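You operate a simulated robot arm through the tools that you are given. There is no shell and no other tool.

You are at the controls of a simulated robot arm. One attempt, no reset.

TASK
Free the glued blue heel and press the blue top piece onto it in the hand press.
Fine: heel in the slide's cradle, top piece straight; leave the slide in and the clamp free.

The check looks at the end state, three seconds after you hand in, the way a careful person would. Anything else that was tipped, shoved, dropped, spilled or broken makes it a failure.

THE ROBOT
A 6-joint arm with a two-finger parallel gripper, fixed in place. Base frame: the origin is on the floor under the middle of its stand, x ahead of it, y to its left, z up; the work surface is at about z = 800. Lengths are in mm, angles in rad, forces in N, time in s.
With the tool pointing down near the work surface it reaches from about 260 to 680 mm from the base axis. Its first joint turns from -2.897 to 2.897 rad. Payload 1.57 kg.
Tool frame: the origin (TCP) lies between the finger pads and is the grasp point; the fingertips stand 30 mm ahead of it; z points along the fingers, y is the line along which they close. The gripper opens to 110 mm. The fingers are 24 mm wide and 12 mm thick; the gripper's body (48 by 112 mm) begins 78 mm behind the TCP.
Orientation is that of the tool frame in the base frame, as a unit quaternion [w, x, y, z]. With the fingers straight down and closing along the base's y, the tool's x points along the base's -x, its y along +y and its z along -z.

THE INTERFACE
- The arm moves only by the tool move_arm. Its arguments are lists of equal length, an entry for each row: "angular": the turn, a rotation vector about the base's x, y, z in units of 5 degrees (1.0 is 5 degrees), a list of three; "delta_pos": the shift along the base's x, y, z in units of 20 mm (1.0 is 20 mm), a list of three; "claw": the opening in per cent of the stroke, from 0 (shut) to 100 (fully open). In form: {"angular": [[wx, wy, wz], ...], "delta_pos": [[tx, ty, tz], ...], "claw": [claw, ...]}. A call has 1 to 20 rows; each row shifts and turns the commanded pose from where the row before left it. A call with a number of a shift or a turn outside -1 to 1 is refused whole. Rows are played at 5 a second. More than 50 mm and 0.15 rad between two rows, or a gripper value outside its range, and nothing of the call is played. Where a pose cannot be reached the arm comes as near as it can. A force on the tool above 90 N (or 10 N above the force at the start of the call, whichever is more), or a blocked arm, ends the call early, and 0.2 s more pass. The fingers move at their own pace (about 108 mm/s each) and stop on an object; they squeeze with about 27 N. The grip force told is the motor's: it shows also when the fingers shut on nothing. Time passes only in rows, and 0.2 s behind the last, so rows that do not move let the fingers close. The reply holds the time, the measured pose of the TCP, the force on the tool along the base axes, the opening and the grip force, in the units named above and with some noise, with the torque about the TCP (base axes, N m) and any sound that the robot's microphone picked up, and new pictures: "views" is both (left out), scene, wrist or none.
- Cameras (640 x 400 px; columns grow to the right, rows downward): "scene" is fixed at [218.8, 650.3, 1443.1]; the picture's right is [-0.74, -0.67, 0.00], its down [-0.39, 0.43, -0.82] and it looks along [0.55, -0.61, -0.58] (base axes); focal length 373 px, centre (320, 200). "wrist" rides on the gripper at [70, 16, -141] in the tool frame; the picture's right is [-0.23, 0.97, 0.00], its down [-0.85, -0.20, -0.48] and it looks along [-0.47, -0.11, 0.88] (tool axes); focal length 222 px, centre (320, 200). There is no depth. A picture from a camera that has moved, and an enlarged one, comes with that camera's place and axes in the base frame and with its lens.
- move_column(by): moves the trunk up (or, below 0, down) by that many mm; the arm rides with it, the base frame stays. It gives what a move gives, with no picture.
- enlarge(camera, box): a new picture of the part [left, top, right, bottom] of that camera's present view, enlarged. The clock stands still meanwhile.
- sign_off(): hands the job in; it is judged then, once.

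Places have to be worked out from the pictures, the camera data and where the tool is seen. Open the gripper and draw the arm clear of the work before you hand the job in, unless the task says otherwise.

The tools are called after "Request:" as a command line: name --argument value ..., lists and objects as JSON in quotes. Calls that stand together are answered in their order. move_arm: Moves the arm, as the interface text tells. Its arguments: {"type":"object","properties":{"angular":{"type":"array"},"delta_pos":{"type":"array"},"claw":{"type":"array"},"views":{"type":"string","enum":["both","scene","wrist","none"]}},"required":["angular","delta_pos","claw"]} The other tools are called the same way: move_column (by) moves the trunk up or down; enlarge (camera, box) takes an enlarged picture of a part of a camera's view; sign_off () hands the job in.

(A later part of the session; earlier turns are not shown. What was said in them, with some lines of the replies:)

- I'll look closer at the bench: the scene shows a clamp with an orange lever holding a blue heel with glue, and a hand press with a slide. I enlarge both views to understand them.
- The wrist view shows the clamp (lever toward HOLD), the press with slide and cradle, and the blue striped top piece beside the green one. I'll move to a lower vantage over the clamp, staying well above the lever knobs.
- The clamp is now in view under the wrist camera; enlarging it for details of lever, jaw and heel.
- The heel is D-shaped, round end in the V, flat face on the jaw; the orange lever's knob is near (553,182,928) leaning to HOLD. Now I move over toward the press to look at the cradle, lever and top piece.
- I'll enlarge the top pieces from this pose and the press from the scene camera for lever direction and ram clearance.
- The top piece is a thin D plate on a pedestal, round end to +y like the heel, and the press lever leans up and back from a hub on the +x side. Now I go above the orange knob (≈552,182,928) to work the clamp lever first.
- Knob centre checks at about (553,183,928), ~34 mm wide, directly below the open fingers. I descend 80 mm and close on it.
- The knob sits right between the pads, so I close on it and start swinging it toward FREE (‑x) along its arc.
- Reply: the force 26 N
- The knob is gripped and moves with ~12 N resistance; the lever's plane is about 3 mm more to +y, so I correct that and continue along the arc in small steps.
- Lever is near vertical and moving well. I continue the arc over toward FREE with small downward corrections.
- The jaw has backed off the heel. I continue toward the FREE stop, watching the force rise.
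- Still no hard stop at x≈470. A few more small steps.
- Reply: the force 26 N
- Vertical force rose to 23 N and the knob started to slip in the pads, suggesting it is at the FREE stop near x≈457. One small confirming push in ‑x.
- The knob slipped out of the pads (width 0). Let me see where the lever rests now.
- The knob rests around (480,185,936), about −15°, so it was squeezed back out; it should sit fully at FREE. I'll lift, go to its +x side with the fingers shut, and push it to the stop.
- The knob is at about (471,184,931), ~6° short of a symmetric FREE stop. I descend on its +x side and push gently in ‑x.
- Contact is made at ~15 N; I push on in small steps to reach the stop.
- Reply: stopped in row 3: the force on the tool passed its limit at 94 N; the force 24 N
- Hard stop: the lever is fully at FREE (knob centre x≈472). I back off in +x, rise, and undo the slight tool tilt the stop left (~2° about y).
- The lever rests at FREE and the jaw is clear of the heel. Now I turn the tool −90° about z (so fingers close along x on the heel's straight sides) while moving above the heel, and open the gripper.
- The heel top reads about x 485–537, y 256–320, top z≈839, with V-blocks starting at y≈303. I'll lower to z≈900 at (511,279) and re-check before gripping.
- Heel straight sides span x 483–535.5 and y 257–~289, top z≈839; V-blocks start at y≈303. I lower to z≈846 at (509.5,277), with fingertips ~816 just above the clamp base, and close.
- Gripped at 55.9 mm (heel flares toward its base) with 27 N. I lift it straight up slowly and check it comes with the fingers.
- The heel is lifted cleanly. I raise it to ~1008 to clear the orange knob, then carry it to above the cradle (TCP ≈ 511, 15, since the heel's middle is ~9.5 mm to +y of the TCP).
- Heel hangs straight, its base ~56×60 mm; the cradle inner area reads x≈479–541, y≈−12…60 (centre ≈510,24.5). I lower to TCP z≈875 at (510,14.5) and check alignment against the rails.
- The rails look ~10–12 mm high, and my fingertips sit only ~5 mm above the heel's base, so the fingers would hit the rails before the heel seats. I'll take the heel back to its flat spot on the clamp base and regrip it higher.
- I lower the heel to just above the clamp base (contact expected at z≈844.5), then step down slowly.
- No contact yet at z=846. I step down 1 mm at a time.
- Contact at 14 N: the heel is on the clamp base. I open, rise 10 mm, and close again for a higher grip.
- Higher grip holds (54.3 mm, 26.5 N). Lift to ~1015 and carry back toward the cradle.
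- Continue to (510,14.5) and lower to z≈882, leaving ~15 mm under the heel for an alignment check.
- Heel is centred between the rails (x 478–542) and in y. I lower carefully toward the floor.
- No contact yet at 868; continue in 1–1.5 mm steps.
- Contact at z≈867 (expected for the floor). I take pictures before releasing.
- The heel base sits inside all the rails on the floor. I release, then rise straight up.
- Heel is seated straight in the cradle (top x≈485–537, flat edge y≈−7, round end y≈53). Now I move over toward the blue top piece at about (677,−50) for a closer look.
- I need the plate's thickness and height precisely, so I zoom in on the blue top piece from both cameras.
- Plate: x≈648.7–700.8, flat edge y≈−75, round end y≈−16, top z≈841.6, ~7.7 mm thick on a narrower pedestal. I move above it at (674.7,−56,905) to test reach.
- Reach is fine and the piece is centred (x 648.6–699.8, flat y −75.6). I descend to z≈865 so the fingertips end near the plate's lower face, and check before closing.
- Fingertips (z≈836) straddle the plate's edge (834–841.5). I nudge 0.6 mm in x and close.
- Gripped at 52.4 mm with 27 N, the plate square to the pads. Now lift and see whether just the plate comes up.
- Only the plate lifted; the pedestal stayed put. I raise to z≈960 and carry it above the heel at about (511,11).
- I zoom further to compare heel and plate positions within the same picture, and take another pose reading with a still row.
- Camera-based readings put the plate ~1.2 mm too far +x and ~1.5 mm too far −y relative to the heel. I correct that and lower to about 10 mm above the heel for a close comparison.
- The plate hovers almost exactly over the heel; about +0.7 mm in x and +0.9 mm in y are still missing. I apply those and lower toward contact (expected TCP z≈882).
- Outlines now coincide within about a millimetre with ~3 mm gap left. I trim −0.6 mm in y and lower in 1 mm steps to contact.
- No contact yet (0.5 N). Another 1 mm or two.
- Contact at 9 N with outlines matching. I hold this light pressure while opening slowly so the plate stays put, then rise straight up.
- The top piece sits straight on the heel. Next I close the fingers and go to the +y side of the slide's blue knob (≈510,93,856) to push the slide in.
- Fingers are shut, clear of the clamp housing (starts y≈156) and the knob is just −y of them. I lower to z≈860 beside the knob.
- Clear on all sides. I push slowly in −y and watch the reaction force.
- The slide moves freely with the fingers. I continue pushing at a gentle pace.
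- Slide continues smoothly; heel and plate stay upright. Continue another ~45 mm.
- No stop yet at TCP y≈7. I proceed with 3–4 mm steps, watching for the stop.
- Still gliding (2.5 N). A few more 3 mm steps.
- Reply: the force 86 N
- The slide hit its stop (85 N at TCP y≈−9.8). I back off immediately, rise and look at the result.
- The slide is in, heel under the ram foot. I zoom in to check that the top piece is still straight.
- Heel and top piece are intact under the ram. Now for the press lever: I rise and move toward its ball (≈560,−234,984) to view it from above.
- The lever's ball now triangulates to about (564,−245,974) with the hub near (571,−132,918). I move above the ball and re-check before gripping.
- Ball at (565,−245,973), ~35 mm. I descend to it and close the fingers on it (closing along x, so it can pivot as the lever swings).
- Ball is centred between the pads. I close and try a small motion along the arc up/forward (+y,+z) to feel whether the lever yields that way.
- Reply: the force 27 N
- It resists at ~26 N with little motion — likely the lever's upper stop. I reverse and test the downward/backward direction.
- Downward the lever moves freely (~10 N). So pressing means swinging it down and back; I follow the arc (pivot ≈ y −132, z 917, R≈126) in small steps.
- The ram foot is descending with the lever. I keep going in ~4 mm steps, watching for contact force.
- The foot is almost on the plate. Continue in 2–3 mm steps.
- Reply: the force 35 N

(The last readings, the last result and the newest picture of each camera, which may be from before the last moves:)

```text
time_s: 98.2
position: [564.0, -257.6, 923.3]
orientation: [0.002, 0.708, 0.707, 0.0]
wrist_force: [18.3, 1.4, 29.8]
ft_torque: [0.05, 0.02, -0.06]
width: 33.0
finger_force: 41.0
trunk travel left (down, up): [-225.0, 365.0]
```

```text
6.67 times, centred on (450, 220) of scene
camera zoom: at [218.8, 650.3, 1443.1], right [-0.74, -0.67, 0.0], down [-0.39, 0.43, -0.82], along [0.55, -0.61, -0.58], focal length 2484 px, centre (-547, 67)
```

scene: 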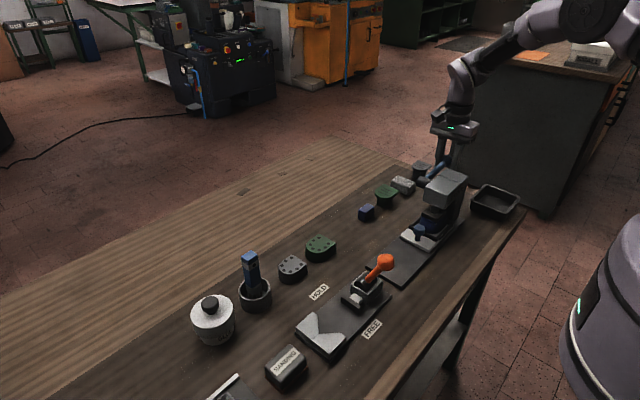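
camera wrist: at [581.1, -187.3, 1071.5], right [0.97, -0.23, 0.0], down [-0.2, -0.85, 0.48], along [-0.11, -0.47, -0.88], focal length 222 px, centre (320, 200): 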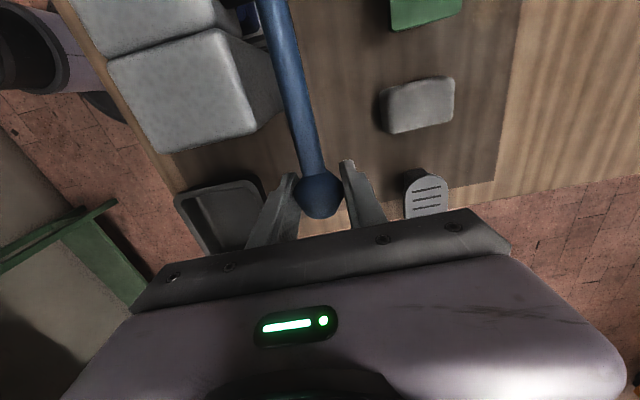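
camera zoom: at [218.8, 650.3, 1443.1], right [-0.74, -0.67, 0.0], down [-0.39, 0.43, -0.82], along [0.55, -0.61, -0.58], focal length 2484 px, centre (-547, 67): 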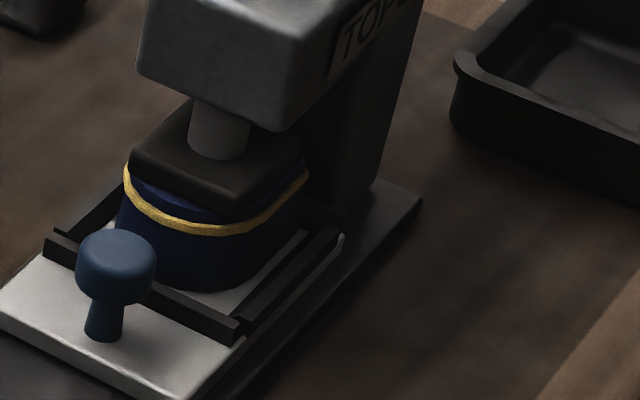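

A glue bead has squeezed out evenly around the joint — the top piece is pressed. I hold the pressure for a second, then look again.

Request:
move_arm --angular '[[0, 0, 0], [0, 0, 0], [0, 0, 0], [0, 0, 0], [0, 0, 0]]' --delta_pos '[[0, 0, -0.05], [0, 0, 0], [0, 0, 0], [0, 0, 0], [0, 0, 0]]' --claw '[5, 5, 5, 5, 5]'

Request:
enlarge --camera "scene" --box '[420, 190, 480, 250]'

```text
time_s: 99.4
position: [564.3, -258.0, 922.4]
orientation: [0.002, 0.707, 0.707, 0.0]
wrist_force: [21.0, -1.0, 30.0]
ft_torque: [0.17, 0.07, -0.03]
width: 32.8
finger_force: 40.9
trunk travel left (down, up): [-225.0, 365.0]
camera wrist: at [581.1, -187.6, 1064.0], right [0.97, -0.23, 0.0], down [-0.2, -0.85, 0.48], along [-0.11, -0.47, -0.88], focal length 222 px, centre (320, 200)
```

scene: 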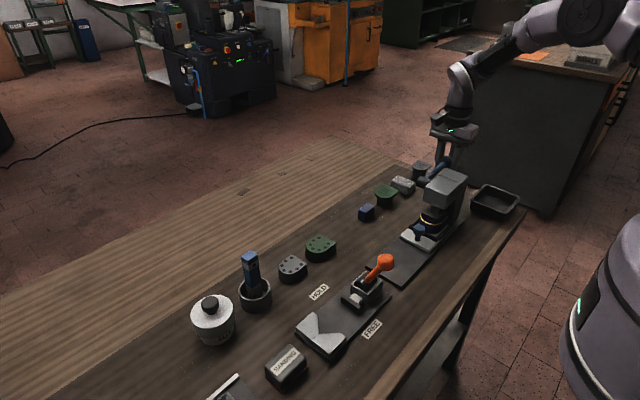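
wrist: 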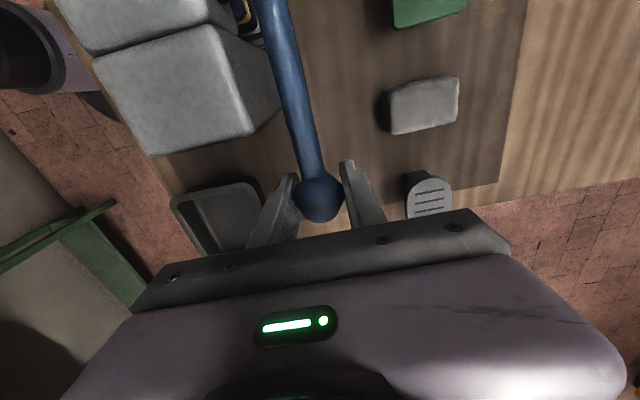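

```text
6.67 times, centred on (450, 220) of scene
camera zoom: at [218.8, 650.3, 1443.1], right [-0.74, -0.67, 0.0], down [-0.39, 0.43, -0.82], along [0.55, -0.61, -0.58], focal length 2484 px, centre (-547, 67)
```

zoom: 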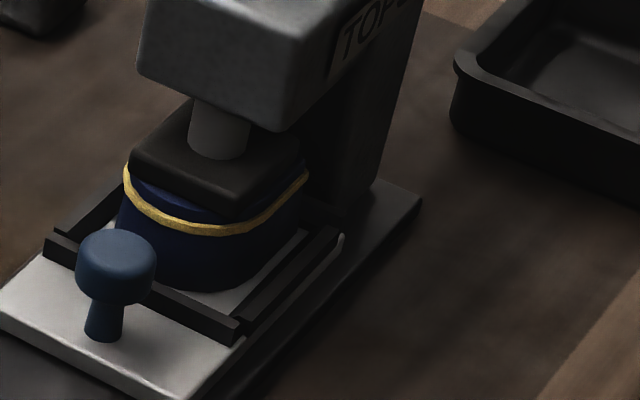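

Evenly pressed. Now I swing the lever back up along the same arc to its rest position.

Request:
move_arm --angular '[[0, 0, 0], [0, 0, 0], [0, 0, 0], [0, 0, 0], [0, 0, 0], [0, 0, 0], [0, 0, 0], [0, 0, 0], [0, 0, 0]]' --delta_pos '[[0, 0.025, 0.4], [0, 0.04, 0.325], [0, 0.055, 0.325], [0, 0.075, 0.32], [0, 0.09, 0.32], [0, 0.11, 0.31], [0, 0.1, 0.255], [0, 0.09, 0.2], [0, 0, 0]]' --claw '[5, 5, 5, 5, 5, 5, 5, 5, 5]'

Request:
enlarge --camera "scene" --box '[400, 130, 500, 250]'

Request:
enlarge --camera "wrist" --box '[220, 80, 420, 230]'

```text
time_s: 101.4
position: [565.5, -246.2, 969.4]
orientation: [0.0, 0.707, 0.707, 0.0]
wrist_force: [-2.5, -4.5, -13.9]
ft_torque: [-0.96, 0.05, -0.01]
width: 33.1
finger_force: 41.2
trunk travel left (down, up): [-225.0, 365.0]
camera wrist: at [581.5, -177.3, 1111.7], right [0.97, -0.23, 0.0], down [-0.2, -0.85, 0.48], along [-0.11, -0.47, -0.88], focal length 222 px, centre (320, 200)
```

scene: 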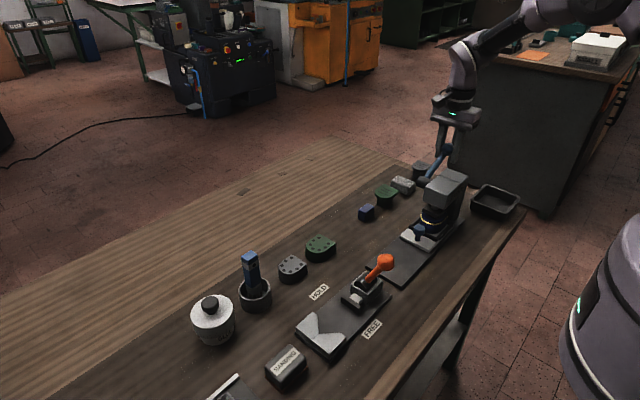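
wrist: 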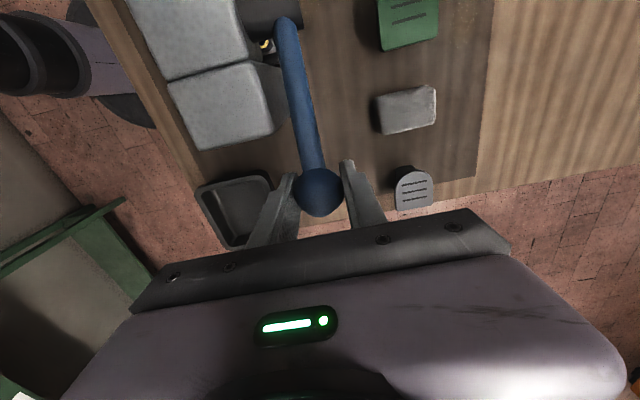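

```text
3.33 times, centred on (450, 190) of scene
camera zoom: at [218.8, 650.3, 1443.1], right [-0.74, -0.67, 0.0], down [-0.39, 0.43, -0.82], along [0.55, -0.61, -0.58], focal length 1242 px, centre (-113, 233)
```

zoom: 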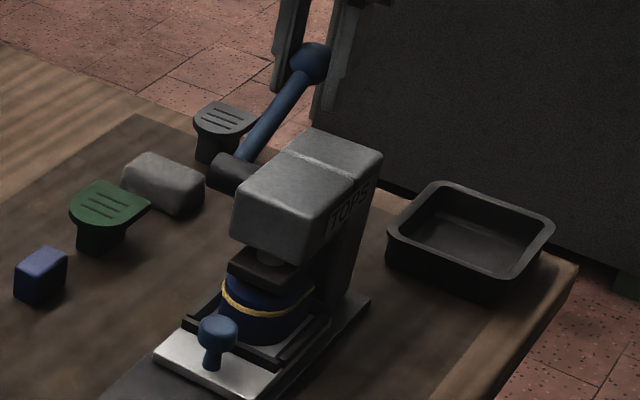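

```text
2.67 times, centred on (320, 155) of wrist
camera zoom: at [581.5, -177.3, 1111.7], right [0.97, -0.23, 0.0], down [-0.2, -0.85, 0.48], along [-0.11, -0.47, -0.88], focal length 592 px, centre (320, 320)
```

zoom: 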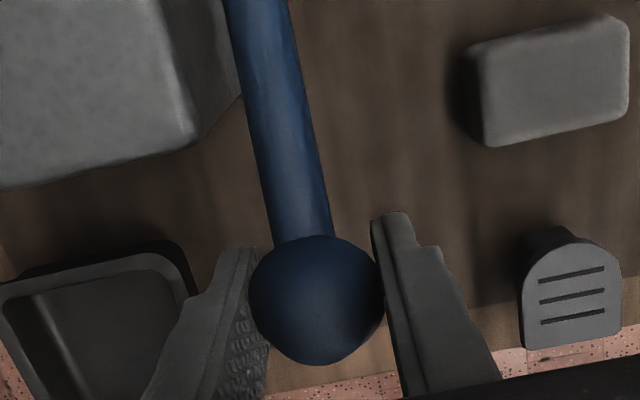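

The ram is raised and the assembly stays put in the cradle. I nudge the lever the last ~2 mm to rest, open the gripper, and rise away.

Request:
move_arm --angular '[[0, 0, 0], [0, 0, 0], [0, 0, 0], [0, 0, 0], [0, 0, 0], [0, 0, 0], [0, 0, 0], [0, 0, 0], [0, 0, 0], [0, 0, 0]]' --delta_pos '[[0, 0.06, 0.12], [0, -0.02, -0.05], [0, 0, 0], [0, 0, 0], [0, 0, 0.5], [0, 0, 1], [0, 0, 1], [0, 0, 1], [0, 0, 1], [0, 0, 0]]' --claw '[5, 5, 50, 70, 70, 70, 70, 70, 70, 70]'

Request:
enlarge --camera "scene" --box '[400, 130, 500, 250]'

Request:
enlarge --camera "scene" --box '[420, 190, 480, 250]'

```text
time_s: 103.6
position: [564.2, -246.0, 1062.6]
orientation: [0.001, 0.707, 0.707, 0.0]
wrist_force: [0.0, -1.3, 0.5]
ft_torque: [0.03, 0.02, 0.04]
width: 76.9
finger_force: 0.1
trunk travel left (down, up): [-225.0, 365.0]
camera wrist: at [580.0, -175.3, 1204.8], right [0.97, -0.23, 0.0], down [-0.2, -0.85, 0.48], along [-0.11, -0.47, -0.88], focal length 222 px, centre (320, 200)
```

scene: 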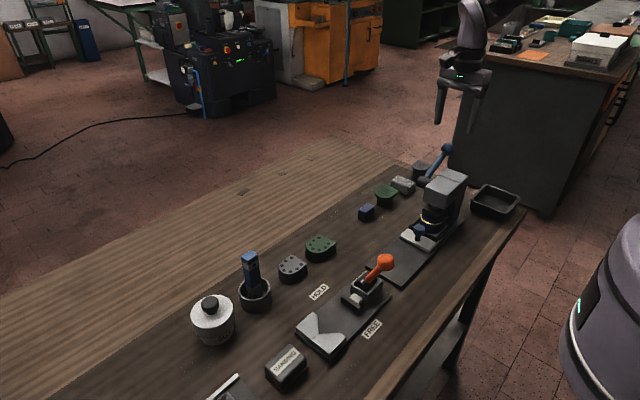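
wrist: 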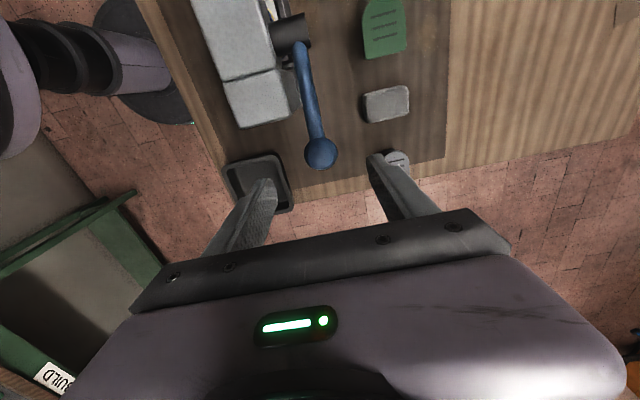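

```text
3.33 times, centred on (450, 190) of scene
camera zoom: at [218.8, 650.3, 1443.1], right [-0.74, -0.67, 0.0], down [-0.39, 0.43, -0.82], along [0.55, -0.61, -0.58], focal length 1242 px, centre (-113, 233)
```

zoom: 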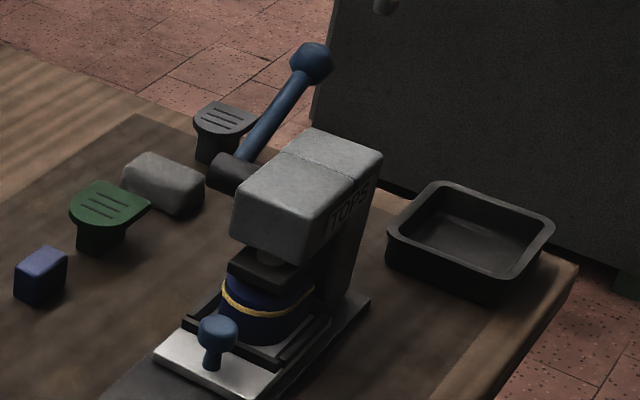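

```text
6.67 times, centred on (450, 220) of scene
camera zoom: at [218.8, 650.3, 1443.1], right [-0.74, -0.67, 0.0], down [-0.39, 0.43, -0.82], along [0.55, -0.61, -0.58], focal length 2484 px, centre (-547, 67)
```

zoom: 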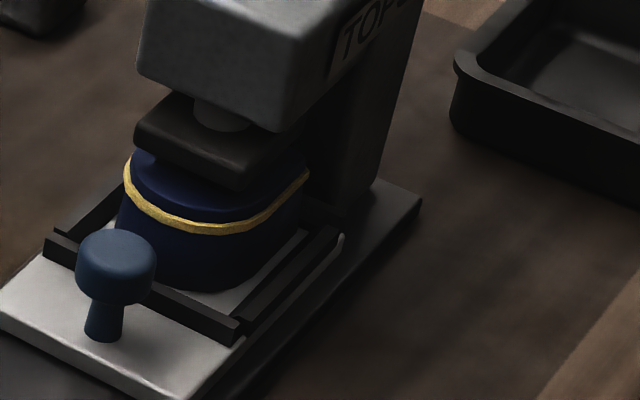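

Lever at rest, ram up, slide in, bead even. I draw the arm up and clear, and check the whole scene.

Request:
move_arm --angular '[[0, 0, 0], [0, 0, 0], [0, 0, 0], [0, 0, 0], [0, 0, 0], [0, 0, 0], [0, 0, 0], [0, 0, 0], [0, 0, 0], [0, 0, 0], [0, 0, 0], [0, 0, 0], [0, 0, 0], [0, 0, 0], [0, 0, 0], [0, 0, 0], [0, 0, 0], [0, 0, 0], [0, 0, 0]]' --delta_pos '[[0, 0, 1], [0, 0, 1], [0, 0, 1], [0, 0, 1], [0, 0, 1], [0, 0, 1], [0, 0, 1], [-0.4, 1, 0], [-0.4, 1, 0], [-0.4, 1, 0], [-0.4, 1, 0], [-0.4, 1, 0], [-0.4, 1, 0], [-0.4, 1, 0], [-0.4, 1, 0], [-0.4, 1, 0], [-0.4, 1, 0], [0, 1, 0], [0, 0, 0]]' --claw '[70, 70, 70, 70, 70, 70, 70, 80, 90, 100, 100, 100, 100, 100, 100, 100, 100, 100, 100]'

Request:
enlarge --camera "scene" --box '[270, 200, 430, 380]'

Request:
enlarge --camera "scene" --box '[380, 150, 500, 270]'

Request:
enlarge --camera "wrist" --box '[200, 40, 440, 240]'

```text
time_s: 107.6
position: [485.5, -26.1, 1201.9]
orientation: [0.001, 0.707, 0.707, 0.0]
wrist_force: [0.5, 0.9, -0.4]
ft_torque: [0.01, 0.0, -0.02]
width: 110.0
finger_force: 0.1
trunk travel left (down, up): [-225.0, 365.0]
camera wrist: at [501.1, 43.0, 1344.6], right [0.97, -0.23, 0.0], down [-0.2, -0.85, 0.48], along [-0.11, -0.47, -0.88], focal length 222 px, centre (320, 200)
```

scene: 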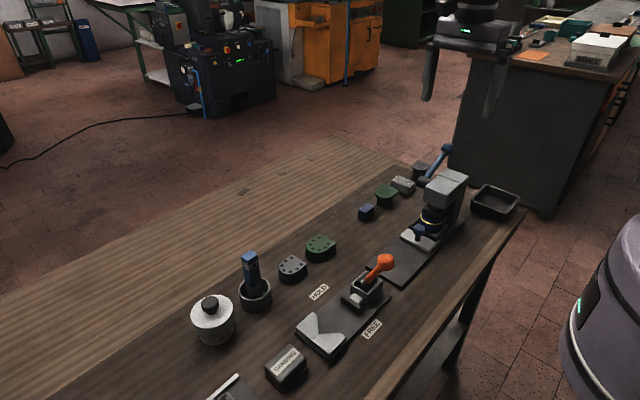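
wrist: 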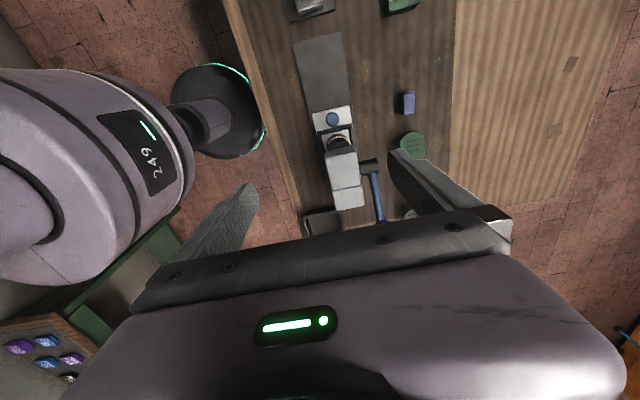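

```text
2.22 times, centred on (350, 290) of scene
camera zoom: at [218.8, 650.3, 1443.1], right [-0.74, -0.67, 0.0], down [-0.39, 0.43, -0.82], along [0.55, -0.61, -0.58], focal length 828 px, centre (253, 0)
```

zoom: 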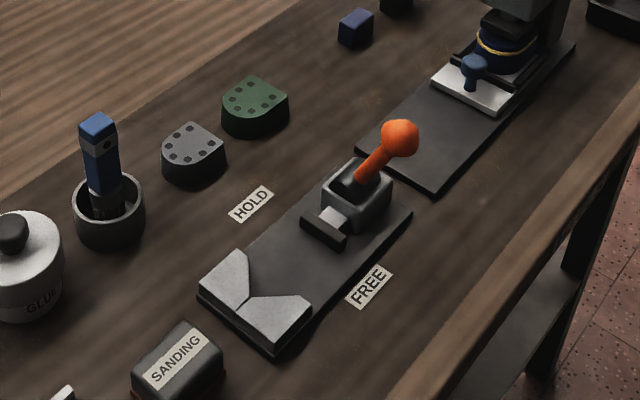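

```text
3.33 times, centred on (440, 210) of scene
camera zoom: at [218.8, 650.3, 1443.1], right [-0.74, -0.67, 0.0], down [-0.39, 0.43, -0.82], along [0.55, -0.61, -0.58], focal length 1242 px, centre (-80, 167)
```

zoom: 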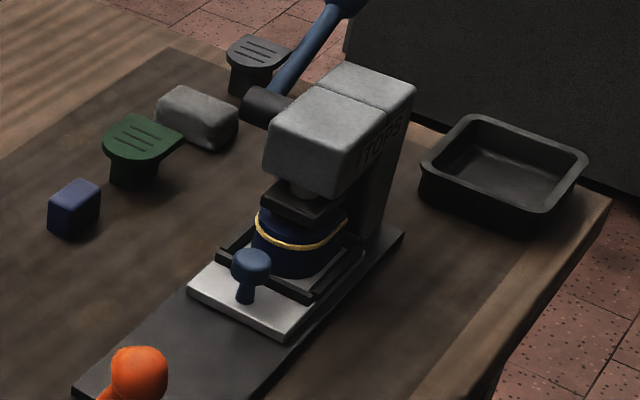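

```text
2.00 times, centred on (320, 140) of wrist
camera zoom: at [501.1, 43.0, 1344.6], right [0.97, -0.23, 0.0], down [-0.2, -0.85, 0.48], along [-0.11, -0.47, -0.88], focal length 444 px, centre (320, 320)
```

zoom: 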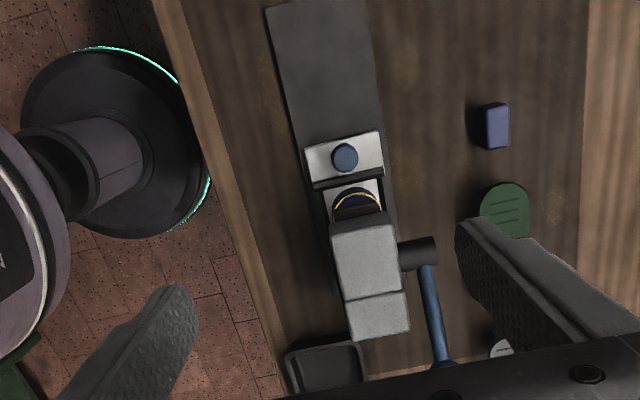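

The end state looks right: heel in the slide's cradle under the ram, top piece straight with an even glue bead, slide in, and clamp lever at FREE. Everything else is in its place, and the arm is clear with the gripper open, so I hand in.

Request:
sign_off

```text
The job is handed in.
```

I freed the blue heel, set it in the slide's cradle, and pressed the blue top piece onto it. The job is handed in, but the check's result hasn't come back.

How I left things, going by the last pictures:

- **Heel and top piece:** The heel sits inside the cradle rails under the ram. The top piece is straight on it, with an even bead of glue squeezed out around the visible part of the joint.
- **Slide and press lever:** The slide is pushed in to its stop. The ram is up and the press lever is back at rest.
- **Clamp:** The orange lever is at its FREE stop and the jaw is open.
- **Everything else:** I saw nothing tipped, shoved or dropped. The arm is clear with the gripper open.

Two things didn't go cleanly:

- **Clamp lever:** The knob slipped out of the gripper near the end of its swing. I pushed it the rest of the way with closed fingers until it stopped hard. That push went slightly over the force limit (94 N) and ended that move early; the pictures show no damage.
- **Heel grip:** My first grip was too low to clear the cradle rails. I set the heel back on the clamp base, gripped it higher, and then placed it.
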